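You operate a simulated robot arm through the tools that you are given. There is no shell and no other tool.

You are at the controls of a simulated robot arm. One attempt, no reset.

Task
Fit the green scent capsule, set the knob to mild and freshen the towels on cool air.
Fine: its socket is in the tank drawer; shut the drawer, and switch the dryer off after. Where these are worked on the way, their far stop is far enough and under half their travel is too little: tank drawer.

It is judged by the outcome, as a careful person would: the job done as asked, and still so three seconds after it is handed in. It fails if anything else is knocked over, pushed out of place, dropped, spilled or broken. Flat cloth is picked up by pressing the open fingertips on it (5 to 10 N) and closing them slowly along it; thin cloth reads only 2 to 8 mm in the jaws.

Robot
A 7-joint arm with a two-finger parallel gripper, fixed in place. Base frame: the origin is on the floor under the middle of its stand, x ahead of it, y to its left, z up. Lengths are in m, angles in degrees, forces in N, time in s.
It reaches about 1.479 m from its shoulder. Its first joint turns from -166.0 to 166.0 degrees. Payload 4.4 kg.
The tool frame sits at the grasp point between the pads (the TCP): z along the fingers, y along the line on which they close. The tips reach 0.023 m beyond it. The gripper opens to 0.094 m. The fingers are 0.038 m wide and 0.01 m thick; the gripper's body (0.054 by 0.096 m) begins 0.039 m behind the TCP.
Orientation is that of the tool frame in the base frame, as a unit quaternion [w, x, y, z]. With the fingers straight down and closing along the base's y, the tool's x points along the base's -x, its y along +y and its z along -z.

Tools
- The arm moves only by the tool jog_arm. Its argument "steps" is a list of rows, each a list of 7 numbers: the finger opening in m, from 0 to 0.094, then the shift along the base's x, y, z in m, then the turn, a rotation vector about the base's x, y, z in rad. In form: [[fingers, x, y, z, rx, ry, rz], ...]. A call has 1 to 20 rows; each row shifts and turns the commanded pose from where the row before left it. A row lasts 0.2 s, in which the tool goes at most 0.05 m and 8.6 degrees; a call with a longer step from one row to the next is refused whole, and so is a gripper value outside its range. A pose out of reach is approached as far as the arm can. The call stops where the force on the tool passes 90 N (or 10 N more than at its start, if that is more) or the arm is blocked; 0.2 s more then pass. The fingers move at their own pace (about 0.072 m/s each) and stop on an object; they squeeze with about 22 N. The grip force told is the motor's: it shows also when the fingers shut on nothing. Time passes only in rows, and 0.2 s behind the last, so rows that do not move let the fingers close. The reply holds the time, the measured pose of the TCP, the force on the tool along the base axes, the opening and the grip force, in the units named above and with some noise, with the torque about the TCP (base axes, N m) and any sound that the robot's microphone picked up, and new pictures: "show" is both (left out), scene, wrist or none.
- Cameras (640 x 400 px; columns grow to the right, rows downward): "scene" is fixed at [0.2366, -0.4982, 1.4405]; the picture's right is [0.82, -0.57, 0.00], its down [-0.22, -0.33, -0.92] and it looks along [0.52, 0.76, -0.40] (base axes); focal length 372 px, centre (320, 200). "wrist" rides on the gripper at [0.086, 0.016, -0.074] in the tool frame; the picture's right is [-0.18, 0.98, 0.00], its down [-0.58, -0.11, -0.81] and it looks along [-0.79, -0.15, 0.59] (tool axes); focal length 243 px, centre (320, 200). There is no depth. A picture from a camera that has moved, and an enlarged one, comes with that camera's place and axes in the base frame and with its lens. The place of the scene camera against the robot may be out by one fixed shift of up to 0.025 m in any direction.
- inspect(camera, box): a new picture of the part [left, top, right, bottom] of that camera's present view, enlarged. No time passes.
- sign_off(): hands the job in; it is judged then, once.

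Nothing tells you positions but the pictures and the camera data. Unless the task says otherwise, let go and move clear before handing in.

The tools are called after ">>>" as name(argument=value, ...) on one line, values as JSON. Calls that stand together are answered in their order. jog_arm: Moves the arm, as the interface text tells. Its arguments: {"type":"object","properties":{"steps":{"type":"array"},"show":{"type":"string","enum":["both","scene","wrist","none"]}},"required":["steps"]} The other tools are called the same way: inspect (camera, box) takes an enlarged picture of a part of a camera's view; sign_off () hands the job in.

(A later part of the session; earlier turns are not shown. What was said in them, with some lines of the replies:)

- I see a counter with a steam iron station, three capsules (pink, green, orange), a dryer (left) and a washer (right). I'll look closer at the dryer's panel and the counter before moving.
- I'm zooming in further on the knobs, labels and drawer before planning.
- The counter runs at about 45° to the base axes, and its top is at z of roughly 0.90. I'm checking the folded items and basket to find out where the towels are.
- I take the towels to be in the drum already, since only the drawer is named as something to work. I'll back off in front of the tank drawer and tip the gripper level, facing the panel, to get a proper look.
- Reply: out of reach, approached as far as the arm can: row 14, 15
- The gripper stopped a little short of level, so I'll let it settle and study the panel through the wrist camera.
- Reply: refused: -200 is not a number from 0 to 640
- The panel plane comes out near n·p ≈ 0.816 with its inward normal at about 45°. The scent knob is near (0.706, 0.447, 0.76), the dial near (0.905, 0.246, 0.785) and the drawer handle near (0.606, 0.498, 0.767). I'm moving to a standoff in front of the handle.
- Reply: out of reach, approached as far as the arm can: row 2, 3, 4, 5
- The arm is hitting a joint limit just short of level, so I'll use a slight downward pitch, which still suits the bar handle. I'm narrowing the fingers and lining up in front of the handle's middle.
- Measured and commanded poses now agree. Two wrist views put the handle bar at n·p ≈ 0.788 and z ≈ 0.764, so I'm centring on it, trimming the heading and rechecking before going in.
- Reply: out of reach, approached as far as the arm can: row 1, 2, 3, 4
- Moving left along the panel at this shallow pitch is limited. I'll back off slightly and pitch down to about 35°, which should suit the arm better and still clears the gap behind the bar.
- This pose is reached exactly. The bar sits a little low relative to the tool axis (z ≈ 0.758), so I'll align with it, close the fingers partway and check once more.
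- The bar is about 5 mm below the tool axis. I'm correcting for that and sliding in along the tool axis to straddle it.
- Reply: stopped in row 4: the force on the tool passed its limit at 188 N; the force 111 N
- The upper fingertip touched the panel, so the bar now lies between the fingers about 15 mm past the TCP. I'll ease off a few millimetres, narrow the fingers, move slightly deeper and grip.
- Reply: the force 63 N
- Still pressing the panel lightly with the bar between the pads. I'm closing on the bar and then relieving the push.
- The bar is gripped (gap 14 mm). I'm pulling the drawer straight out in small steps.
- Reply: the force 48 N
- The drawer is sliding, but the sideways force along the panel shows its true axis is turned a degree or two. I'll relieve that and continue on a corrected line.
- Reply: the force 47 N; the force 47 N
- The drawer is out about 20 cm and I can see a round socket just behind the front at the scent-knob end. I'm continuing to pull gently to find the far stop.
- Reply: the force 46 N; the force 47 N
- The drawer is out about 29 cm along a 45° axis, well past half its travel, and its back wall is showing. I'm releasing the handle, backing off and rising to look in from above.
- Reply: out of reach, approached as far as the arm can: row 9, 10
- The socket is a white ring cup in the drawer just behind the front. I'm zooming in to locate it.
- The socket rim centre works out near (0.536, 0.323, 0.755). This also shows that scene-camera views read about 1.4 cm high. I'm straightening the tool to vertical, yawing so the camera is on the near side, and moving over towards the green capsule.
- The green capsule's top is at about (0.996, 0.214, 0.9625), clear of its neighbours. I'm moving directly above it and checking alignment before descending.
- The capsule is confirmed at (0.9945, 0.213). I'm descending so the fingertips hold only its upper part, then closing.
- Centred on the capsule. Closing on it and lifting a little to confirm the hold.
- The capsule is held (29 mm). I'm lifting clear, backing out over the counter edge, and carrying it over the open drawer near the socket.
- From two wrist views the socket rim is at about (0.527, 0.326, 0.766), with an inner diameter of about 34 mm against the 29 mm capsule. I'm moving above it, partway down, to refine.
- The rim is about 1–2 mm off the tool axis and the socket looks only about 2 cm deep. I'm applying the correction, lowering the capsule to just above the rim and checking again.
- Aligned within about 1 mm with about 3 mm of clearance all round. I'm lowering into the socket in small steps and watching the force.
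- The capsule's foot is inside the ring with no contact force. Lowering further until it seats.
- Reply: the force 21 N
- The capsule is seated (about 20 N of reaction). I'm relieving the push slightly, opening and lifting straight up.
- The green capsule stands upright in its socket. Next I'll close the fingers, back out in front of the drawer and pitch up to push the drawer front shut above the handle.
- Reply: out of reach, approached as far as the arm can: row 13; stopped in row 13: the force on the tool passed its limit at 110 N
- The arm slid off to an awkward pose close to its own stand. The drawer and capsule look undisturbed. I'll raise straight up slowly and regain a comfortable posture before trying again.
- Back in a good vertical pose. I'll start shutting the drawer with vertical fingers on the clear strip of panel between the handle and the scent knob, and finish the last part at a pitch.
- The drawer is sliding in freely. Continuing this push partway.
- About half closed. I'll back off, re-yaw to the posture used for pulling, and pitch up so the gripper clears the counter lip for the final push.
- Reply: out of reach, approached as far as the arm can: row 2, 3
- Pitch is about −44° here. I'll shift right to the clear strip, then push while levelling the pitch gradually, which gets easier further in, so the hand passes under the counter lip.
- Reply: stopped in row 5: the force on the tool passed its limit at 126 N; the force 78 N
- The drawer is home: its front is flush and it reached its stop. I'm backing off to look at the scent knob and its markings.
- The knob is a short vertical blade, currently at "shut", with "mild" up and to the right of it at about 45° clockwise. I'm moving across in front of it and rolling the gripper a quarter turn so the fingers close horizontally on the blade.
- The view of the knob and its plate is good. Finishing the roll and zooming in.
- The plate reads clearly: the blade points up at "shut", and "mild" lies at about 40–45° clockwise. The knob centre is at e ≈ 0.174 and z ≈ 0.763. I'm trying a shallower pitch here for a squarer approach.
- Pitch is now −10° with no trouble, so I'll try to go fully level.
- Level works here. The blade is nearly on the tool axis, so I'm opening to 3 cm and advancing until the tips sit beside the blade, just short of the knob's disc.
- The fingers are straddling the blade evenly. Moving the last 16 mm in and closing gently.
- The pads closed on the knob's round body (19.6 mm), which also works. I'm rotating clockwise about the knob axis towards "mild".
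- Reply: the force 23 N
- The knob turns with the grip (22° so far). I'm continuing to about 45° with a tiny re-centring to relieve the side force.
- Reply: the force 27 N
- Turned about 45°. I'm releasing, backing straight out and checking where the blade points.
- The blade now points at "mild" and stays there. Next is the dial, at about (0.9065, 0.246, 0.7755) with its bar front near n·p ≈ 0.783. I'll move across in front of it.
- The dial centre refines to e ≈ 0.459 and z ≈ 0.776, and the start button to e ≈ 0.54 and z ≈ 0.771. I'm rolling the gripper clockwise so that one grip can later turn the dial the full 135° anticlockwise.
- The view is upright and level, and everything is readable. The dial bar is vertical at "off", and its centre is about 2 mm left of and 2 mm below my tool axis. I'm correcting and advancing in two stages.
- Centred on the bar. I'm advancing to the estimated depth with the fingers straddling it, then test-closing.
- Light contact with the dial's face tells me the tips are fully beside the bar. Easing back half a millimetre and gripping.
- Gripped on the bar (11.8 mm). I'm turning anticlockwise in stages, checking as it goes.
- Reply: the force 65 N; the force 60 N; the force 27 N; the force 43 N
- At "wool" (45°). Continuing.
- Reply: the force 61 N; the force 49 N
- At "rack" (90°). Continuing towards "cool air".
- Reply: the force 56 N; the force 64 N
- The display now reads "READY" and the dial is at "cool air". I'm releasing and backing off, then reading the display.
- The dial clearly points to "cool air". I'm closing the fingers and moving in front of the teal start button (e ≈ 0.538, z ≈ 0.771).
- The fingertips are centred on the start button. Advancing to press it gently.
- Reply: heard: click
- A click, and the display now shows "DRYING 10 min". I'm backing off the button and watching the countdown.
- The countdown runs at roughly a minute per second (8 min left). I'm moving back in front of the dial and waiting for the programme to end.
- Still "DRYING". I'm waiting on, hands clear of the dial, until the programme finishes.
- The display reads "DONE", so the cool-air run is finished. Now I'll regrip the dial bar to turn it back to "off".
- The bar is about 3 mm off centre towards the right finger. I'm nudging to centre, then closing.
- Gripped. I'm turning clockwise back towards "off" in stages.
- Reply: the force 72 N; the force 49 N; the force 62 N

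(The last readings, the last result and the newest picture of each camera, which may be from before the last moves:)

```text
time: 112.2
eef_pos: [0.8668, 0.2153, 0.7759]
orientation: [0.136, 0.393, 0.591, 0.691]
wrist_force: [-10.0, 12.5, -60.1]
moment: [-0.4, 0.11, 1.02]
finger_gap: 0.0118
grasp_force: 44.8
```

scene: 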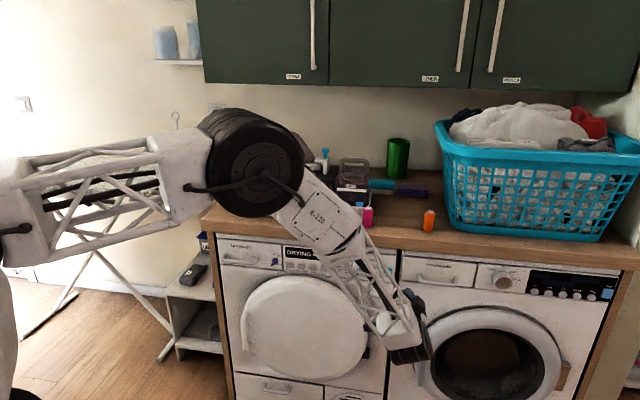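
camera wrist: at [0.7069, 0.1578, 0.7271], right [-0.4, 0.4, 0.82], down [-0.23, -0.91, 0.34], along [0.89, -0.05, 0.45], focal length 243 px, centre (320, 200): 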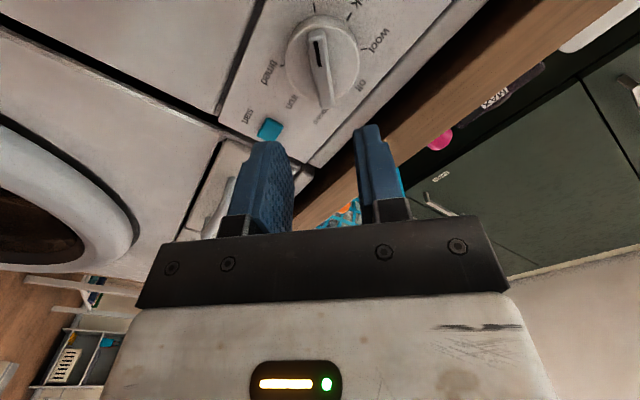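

>>> jog_arm(steps=[[0.0, -0.0002, 0.0003, -0.0016, 0, 0, 0], [0.0, 0, 0, 0, 0.0925, 0.0925, 0], [0.0, 0, 0, 0, 0.0925, 0.0925, 0], [0.0, 0, 0, 0, 0.0925, 0.0925, 0], [0.0, 0, 0, 0, 0, 0, 0]], show="none")

>>> inspect(camera="wrist", box=[220, 60, 420, 220])

```text
time: 113.4
eef_pos: [0.8659, 0.2152, 0.7734]
orientation: [-0.001, 0.5, 0.503, 0.705]
wrist_force: [-56.2, 18.2, -48.8]
moment: [-0.35, 0.0, 1.26]
finger_gap: 0.0121
grasp_force: 45.4
```

```text
2.50 times, centred on (320, 140) of wrist
camera zoom: at [0.7789, 0.198, 0.8462], right [0.59, -0.58, 0.56], down [-0.33, -0.81, -0.48], along [0.74, 0.1, -0.67], focal length 606 px, centre (320, 350)
```

zoom: 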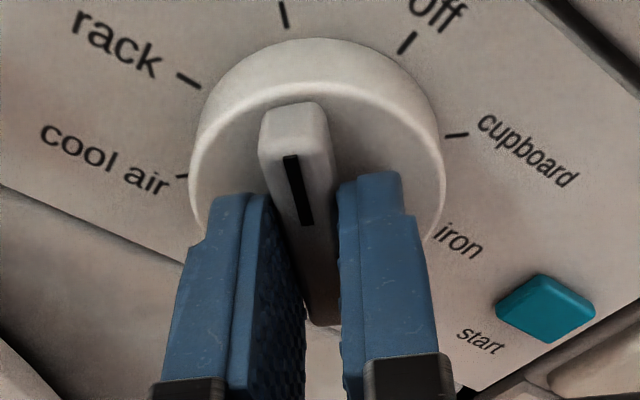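

>>> jog_arm(steps=[[0.0, -0.0013, 0.0005, -0.0012, 0, 0, 0], [0.0, 0, 0, 0, 0.0925, 0.0925, 0], [0.0, 0, 0, 0, 0.0925, 0.0925, 0], [0.0, 0, 0, 0, 0.0925, 0.0925, 0], [0.0, 0, 0, 0, 0, 0, 0]], show="none")

```text
time: 114.6
eef_pos: [0.8646, 0.2172, 0.7736]
orientation: [-0.14, 0.587, 0.396, 0.692]
wrist_force: [-21.9, 35.9, -60.7]
moment: [-0.65, 0.4, 0.5]
finger_gap: 0.012
grasp_force: 45.3
```

>>> jog_arm(steps=[[0.0, -0.0007, 0.0008, -0.0014, 0, 0, 0], [0.0, 0, 0, 0, 0.0925, 0.0925, 0], [0.0, 0, 0, 0, 0.0925, 0.0925, 0], [0.0, 0, 0, 0, 0.0925, 0.0925, 0], [0.0, 0, 0, 0, 0, 0, 0]], show="none")

>>> inspect(camera="wrist", box=[220, 60, 420, 220])

>>> inspect(camera="scene", box=[270, 235, 410, 295])

```text
time: 115.8
eef_pos: [0.8643, 0.2166, 0.7721]
orientation: [-0.272, 0.652, 0.273, 0.653]
wrist_force: [-41.7, 38.9, -35.3]
moment: [-0.52, 0.25, 0.71]
finger_gap: 0.0118
grasp_force: 44.6
```

```text
2.50 times, centred on (320, 140) of wrist
camera zoom: at [0.8237, 0.1531, 0.8587], right [0.7, -0.69, -0.18], down [-0.64, -0.5, -0.58], along [0.31, 0.52, -0.79], focal length 606 px, centre (320, 350)
```

zoom: 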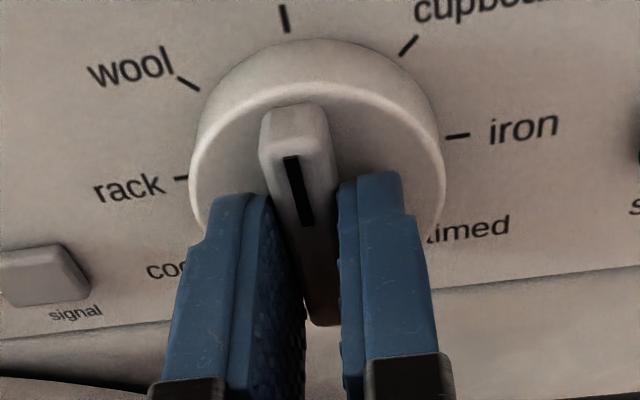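

```text
4.57 times, centred on (340, 265) of scene
camera zoom: at [0.2366, -0.4982, 1.4405], right [0.82, -0.57, 0.0], down [-0.22, -0.33, -0.92], along [0.52, 0.76, -0.4], focal length 1700 px, centre (229, -97)
```

zoom: 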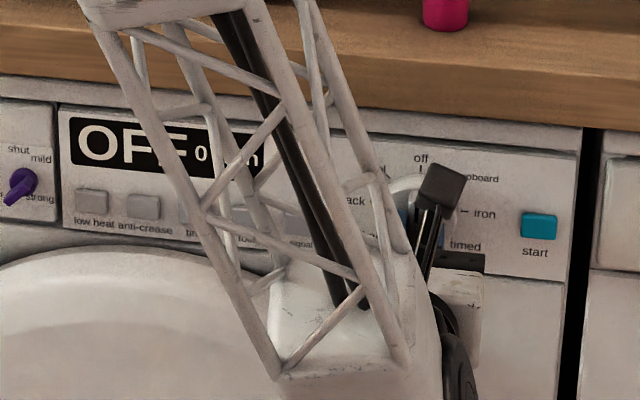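

The display shows "OFF" and the dial is back at the top mark. I'm relieving the side load, releasing and backing away.

>>> jog_arm(steps=[[0.0, -0.0008, 0.0008, -0.0008, 0, 0, 0], [0.012, 0, 0, 0, 0, 0, 0], [0.02, 0, 0, 0, 0, 0, 0], [0.03, 0, 0, 0, 0, 0, 0], [0.035, 0, 0, 0, 0, 0, 0], [0.035, -0.0141, -0.0141, 0, 0, 0, 0], [0.035, -0.0212, -0.0212, 0, 0, 0, 0], [0.035, -0.0283, -0.0283, 0, 0, 0, 0], [0.035, -0.0283, -0.0283, 0, 0, 0, 0], [0.035, 0, 0, 0, 0, 0, 0]], show="both")

>>> inspect(camera="wrist", box=[0, 0, 480, 180])

>>> inspect(camera="wrist", box=[240, 0, 400, 120])

```text
time: 118.0
eef_pos: [0.7702, 0.1269, 0.7712]
orientation: [-0.271, 0.652, 0.272, 0.653]
wrist_force: [-0.8, -0.1, -0.7]
moment: [0.04, 0.03, 0.0]
finger_gap: 0.0348
grasp_force: 0.1
camera wrist: at [0.7303, 0.0607, 0.8577], right [0.7, -0.69, -0.18], down [-0.64, -0.5, -0.58], along [0.31, 0.52, -0.79], focal length 243 px, centre (320, 200)
```

scene: 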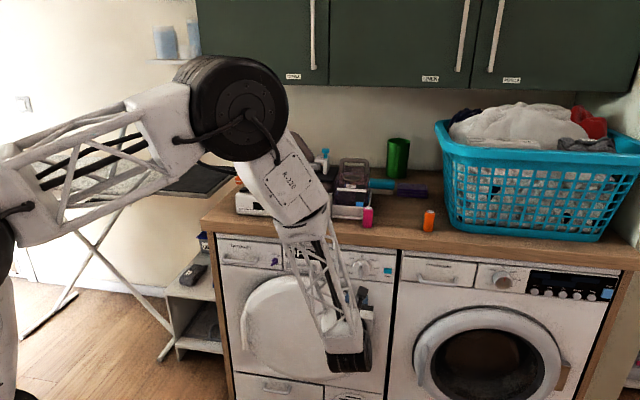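
wrist: 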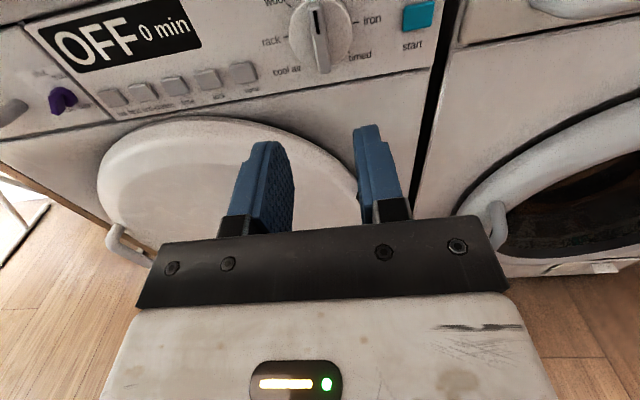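

```text
1.33 times, centred on (240, 90) of wrist
camera zoom: at [0.7303, 0.0607, 0.8577], right [0.7, -0.69, -0.18], down [-0.64, -0.5, -0.58], along [0.31, 0.52, -0.79], focal length 324 px, centre (427, 347)
```

zoom: 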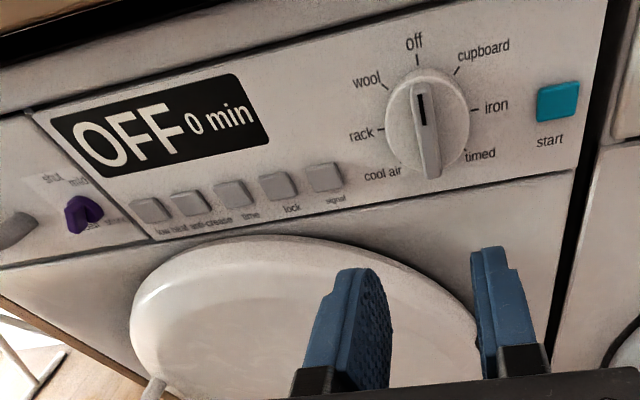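

```text
3.33 times, centred on (320, 60) of wrist
camera zoom: at [0.7303, 0.0607, 0.8577], right [0.7, -0.69, -0.18], down [-0.64, -0.5, -0.58], along [0.31, 0.52, -0.79], focal length 809 px, centre (320, 667)
```

zoom: 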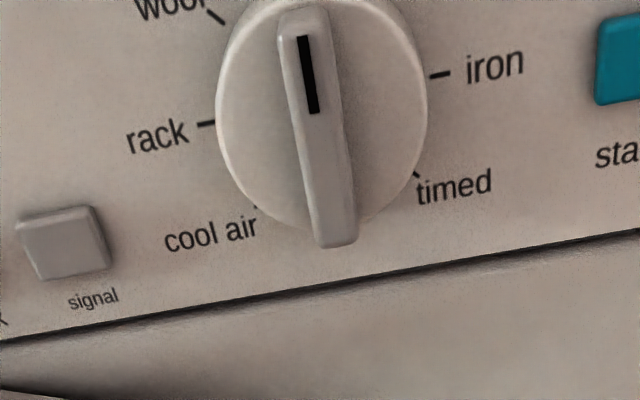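

The dryer is off with the dial at "off". I'll move the arm well clear and do a final check of the drawer, knob and surroundings.

>>> jog_arm(steps=[[0.035, -0.02, -0.02, 0, 0, 0, 0], [0.035, -0.02, -0.03, 0.01, 0, 0, 0], [0.035, -0.01, -0.04, 0.02, 0, 0, 0], [0.035, -0.01, -0.04, 0.02, 0, 0, 0], [0.035, -0.01, -0.04, 0.02, 0, 0, 0], [0.035, 0, 0, 0, 0, 0, 0]], show="both")

>>> inspect(camera="scene", box=[205, 230, 305, 295])

>>> inspect(camera="scene", box=[200, 120, 460, 280])

```text
time: 119.4
eef_pos: [0.7008, -0.0453, 0.8432]
orientation: [-0.271, 0.651, 0.274, 0.654]
wrist_force: [0.6, 0.9, 0.7]
moment: [0.0, 0.06, -0.01]
finger_gap: 0.0352
grasp_force: 0.1
camera wrist: at [0.6608, -0.1095, 0.9291], right [0.7, -0.69, -0.18], down [-0.64, -0.5, -0.58], along [0.31, 0.52, -0.79], focal length 243 px, centre (320, 200)
```

scene: 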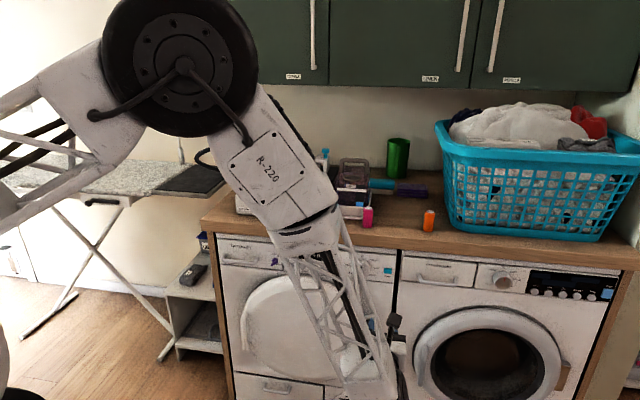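
wrist: 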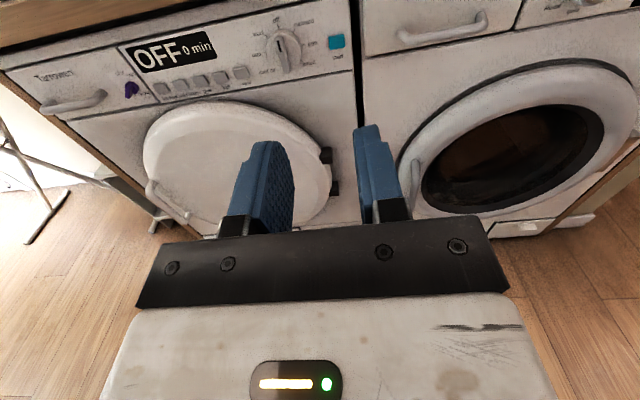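

```text
6.15 times, centred on (255, 262) of scene
camera zoom: at [0.2366, -0.4982, 1.4405], right [0.82, -0.57, 0.0], down [-0.22, -0.33, -0.92], along [0.52, 0.76, -0.4], focal length 2288 px, centre (720, -185)
```

zoom: 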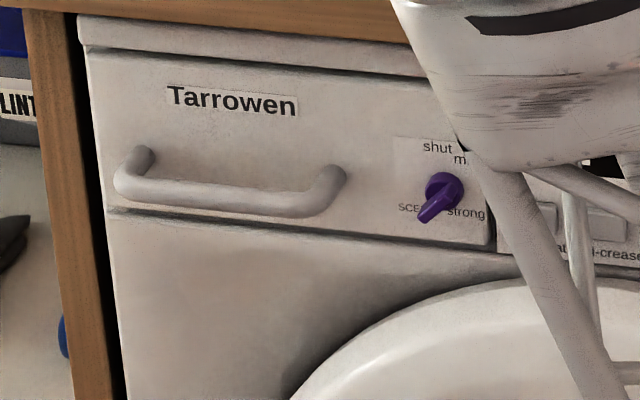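

```text
2.46 times, centred on (330, 200) of scene
camera zoom: at [0.2366, -0.4982, 1.4405], right [0.82, -0.57, 0.0], down [-0.22, -0.33, -0.92], along [0.52, 0.76, -0.4], focal length 915 px, centre (295, 200)
```

zoom: 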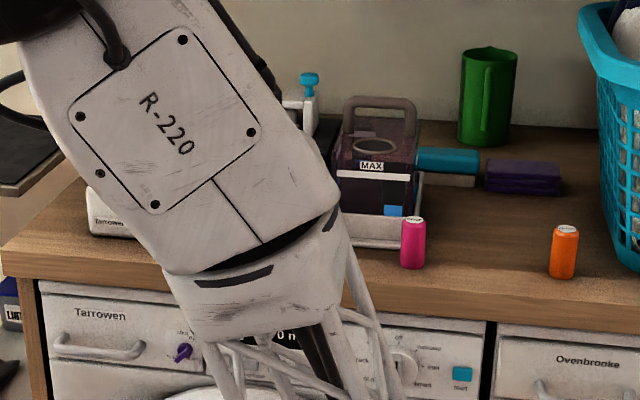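

>>> inspect(camera="wrist", box=[0, 30, 180, 140])

>>> inspect(camera="wrist", box=[100, 30, 360, 110])

>>> inspect(camera="scene", box=[210, 230, 290, 280])

```text
3.56 times, centred on (90, 85) of wrist
camera zoom: at [0.6608, -0.1095, 0.9291], right [0.7, -0.69, -0.18], down [-0.64, -0.5, -0.58], along [0.31, 0.52, -0.79], focal length 863 px, centre (1138, 609)
```

zoom: 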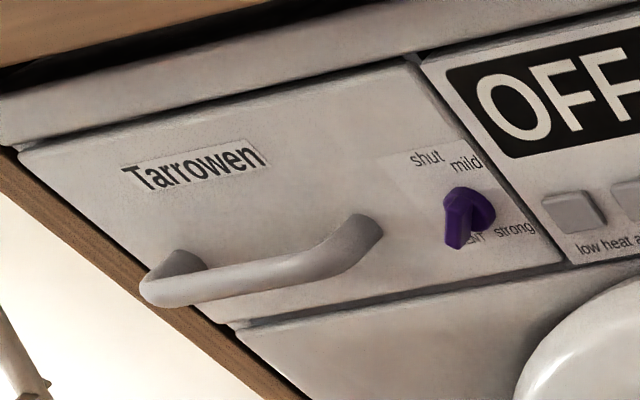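

```text
2.46 times, centred on (230, 70) of wrist
camera zoom: at [0.6608, -0.1095, 0.9291], right [0.7, -0.69, -0.18], down [-0.64, -0.5, -0.58], along [0.31, 0.52, -0.79], focal length 597 px, centre (542, 520)
```

zoom: 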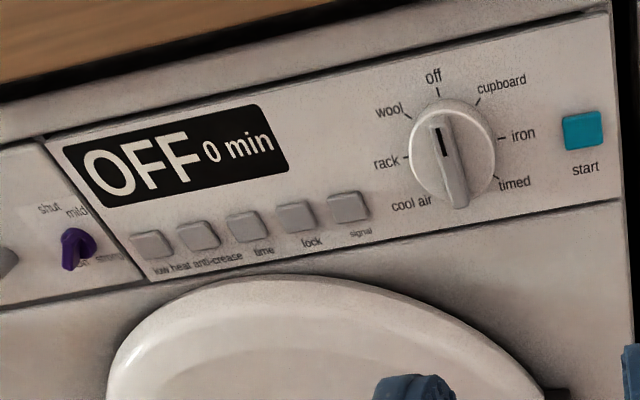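

```text
8.00 times, centred on (250, 255) of scene
camera zoom: at [0.2366, -0.4982, 1.4405], right [0.82, -0.57, 0.0], down [-0.22, -0.33, -0.92], along [0.52, 0.76, -0.4], focal length 2975 px, centre (880, -240)
```

zoom: 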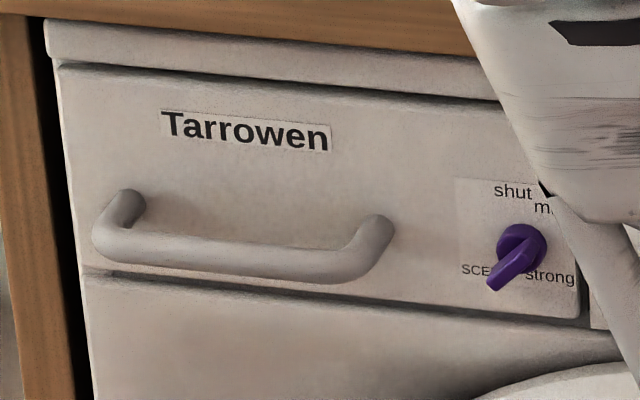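

>>> inspect(camera="wrist", box=[105, 65, 165, 110])

>>> inspect(camera="scene", box=[0, 140, 240, 400])

```text
8.89 times, centred on (135, 88) of wrist
camera zoom: at [0.6608, -0.1095, 0.9291], right [0.7, -0.69, -0.18], down [-0.64, -0.5, -0.58], along [0.31, 0.52, -0.79], focal length 2157 px, centre (1964, 1200)
```

zoom: 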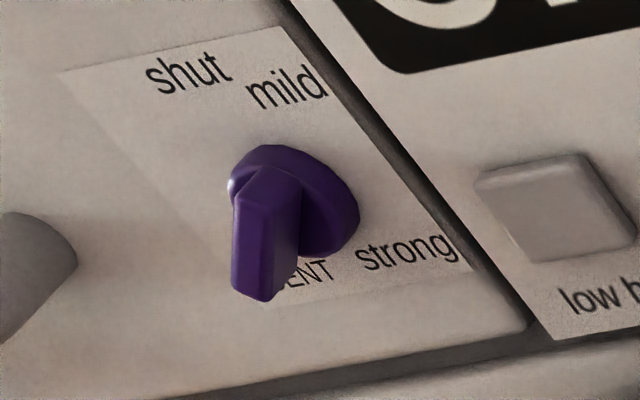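

```text
1.54 times, centred on (120, 270) of scene
camera zoom: at [0.2366, -0.4982, 1.4405], right [0.82, -0.57, 0.0], down [-0.22, -0.33, -0.92], along [0.52, 0.76, -0.4], focal length 572 px, centre (628, 92)
```

zoom: 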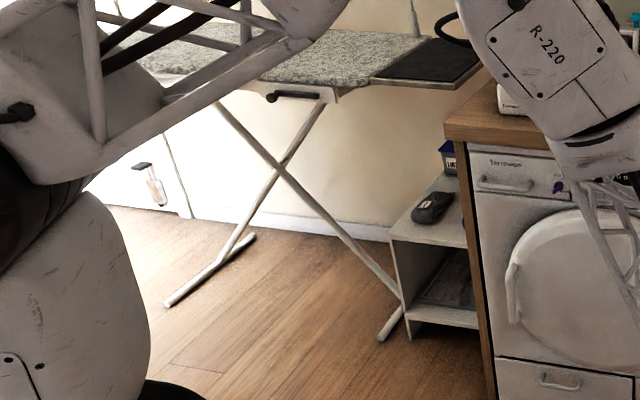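

Everything checks out:
- The green capsule is in its socket.
- The tank drawer's front is back exactly where it started, fully shut.
- The scent knob points to "mild".
- The cool-air programme ran to "DONE", and the dryer now shows "OFF" with its dial at "off".
- The arm is clear and nothing else has moved.

Handing in.

>>> sign_off()

```text
The job is handed in.
```

The job is handed in. The green capsule is in its socket in the tank drawer, the drawer is shut, and the scent knob points to "mild". The dryer ran its 10-minute cool-air programme to "DONE". I then turned it off, and the display shows "OFF".

- **Towels:** I assumed they were already in the drum. The door is opaque and I did not open it to check.
- **Awkward moment:** Partway through, the arm slid off its path and was stopped at 110 N close to its own stand. I don't know what it touched, but nothing in view had moved.
- **Knob position:** The scent plate has no tick marks, so "mild" is set by eye at about 45° clockwise from "shut".
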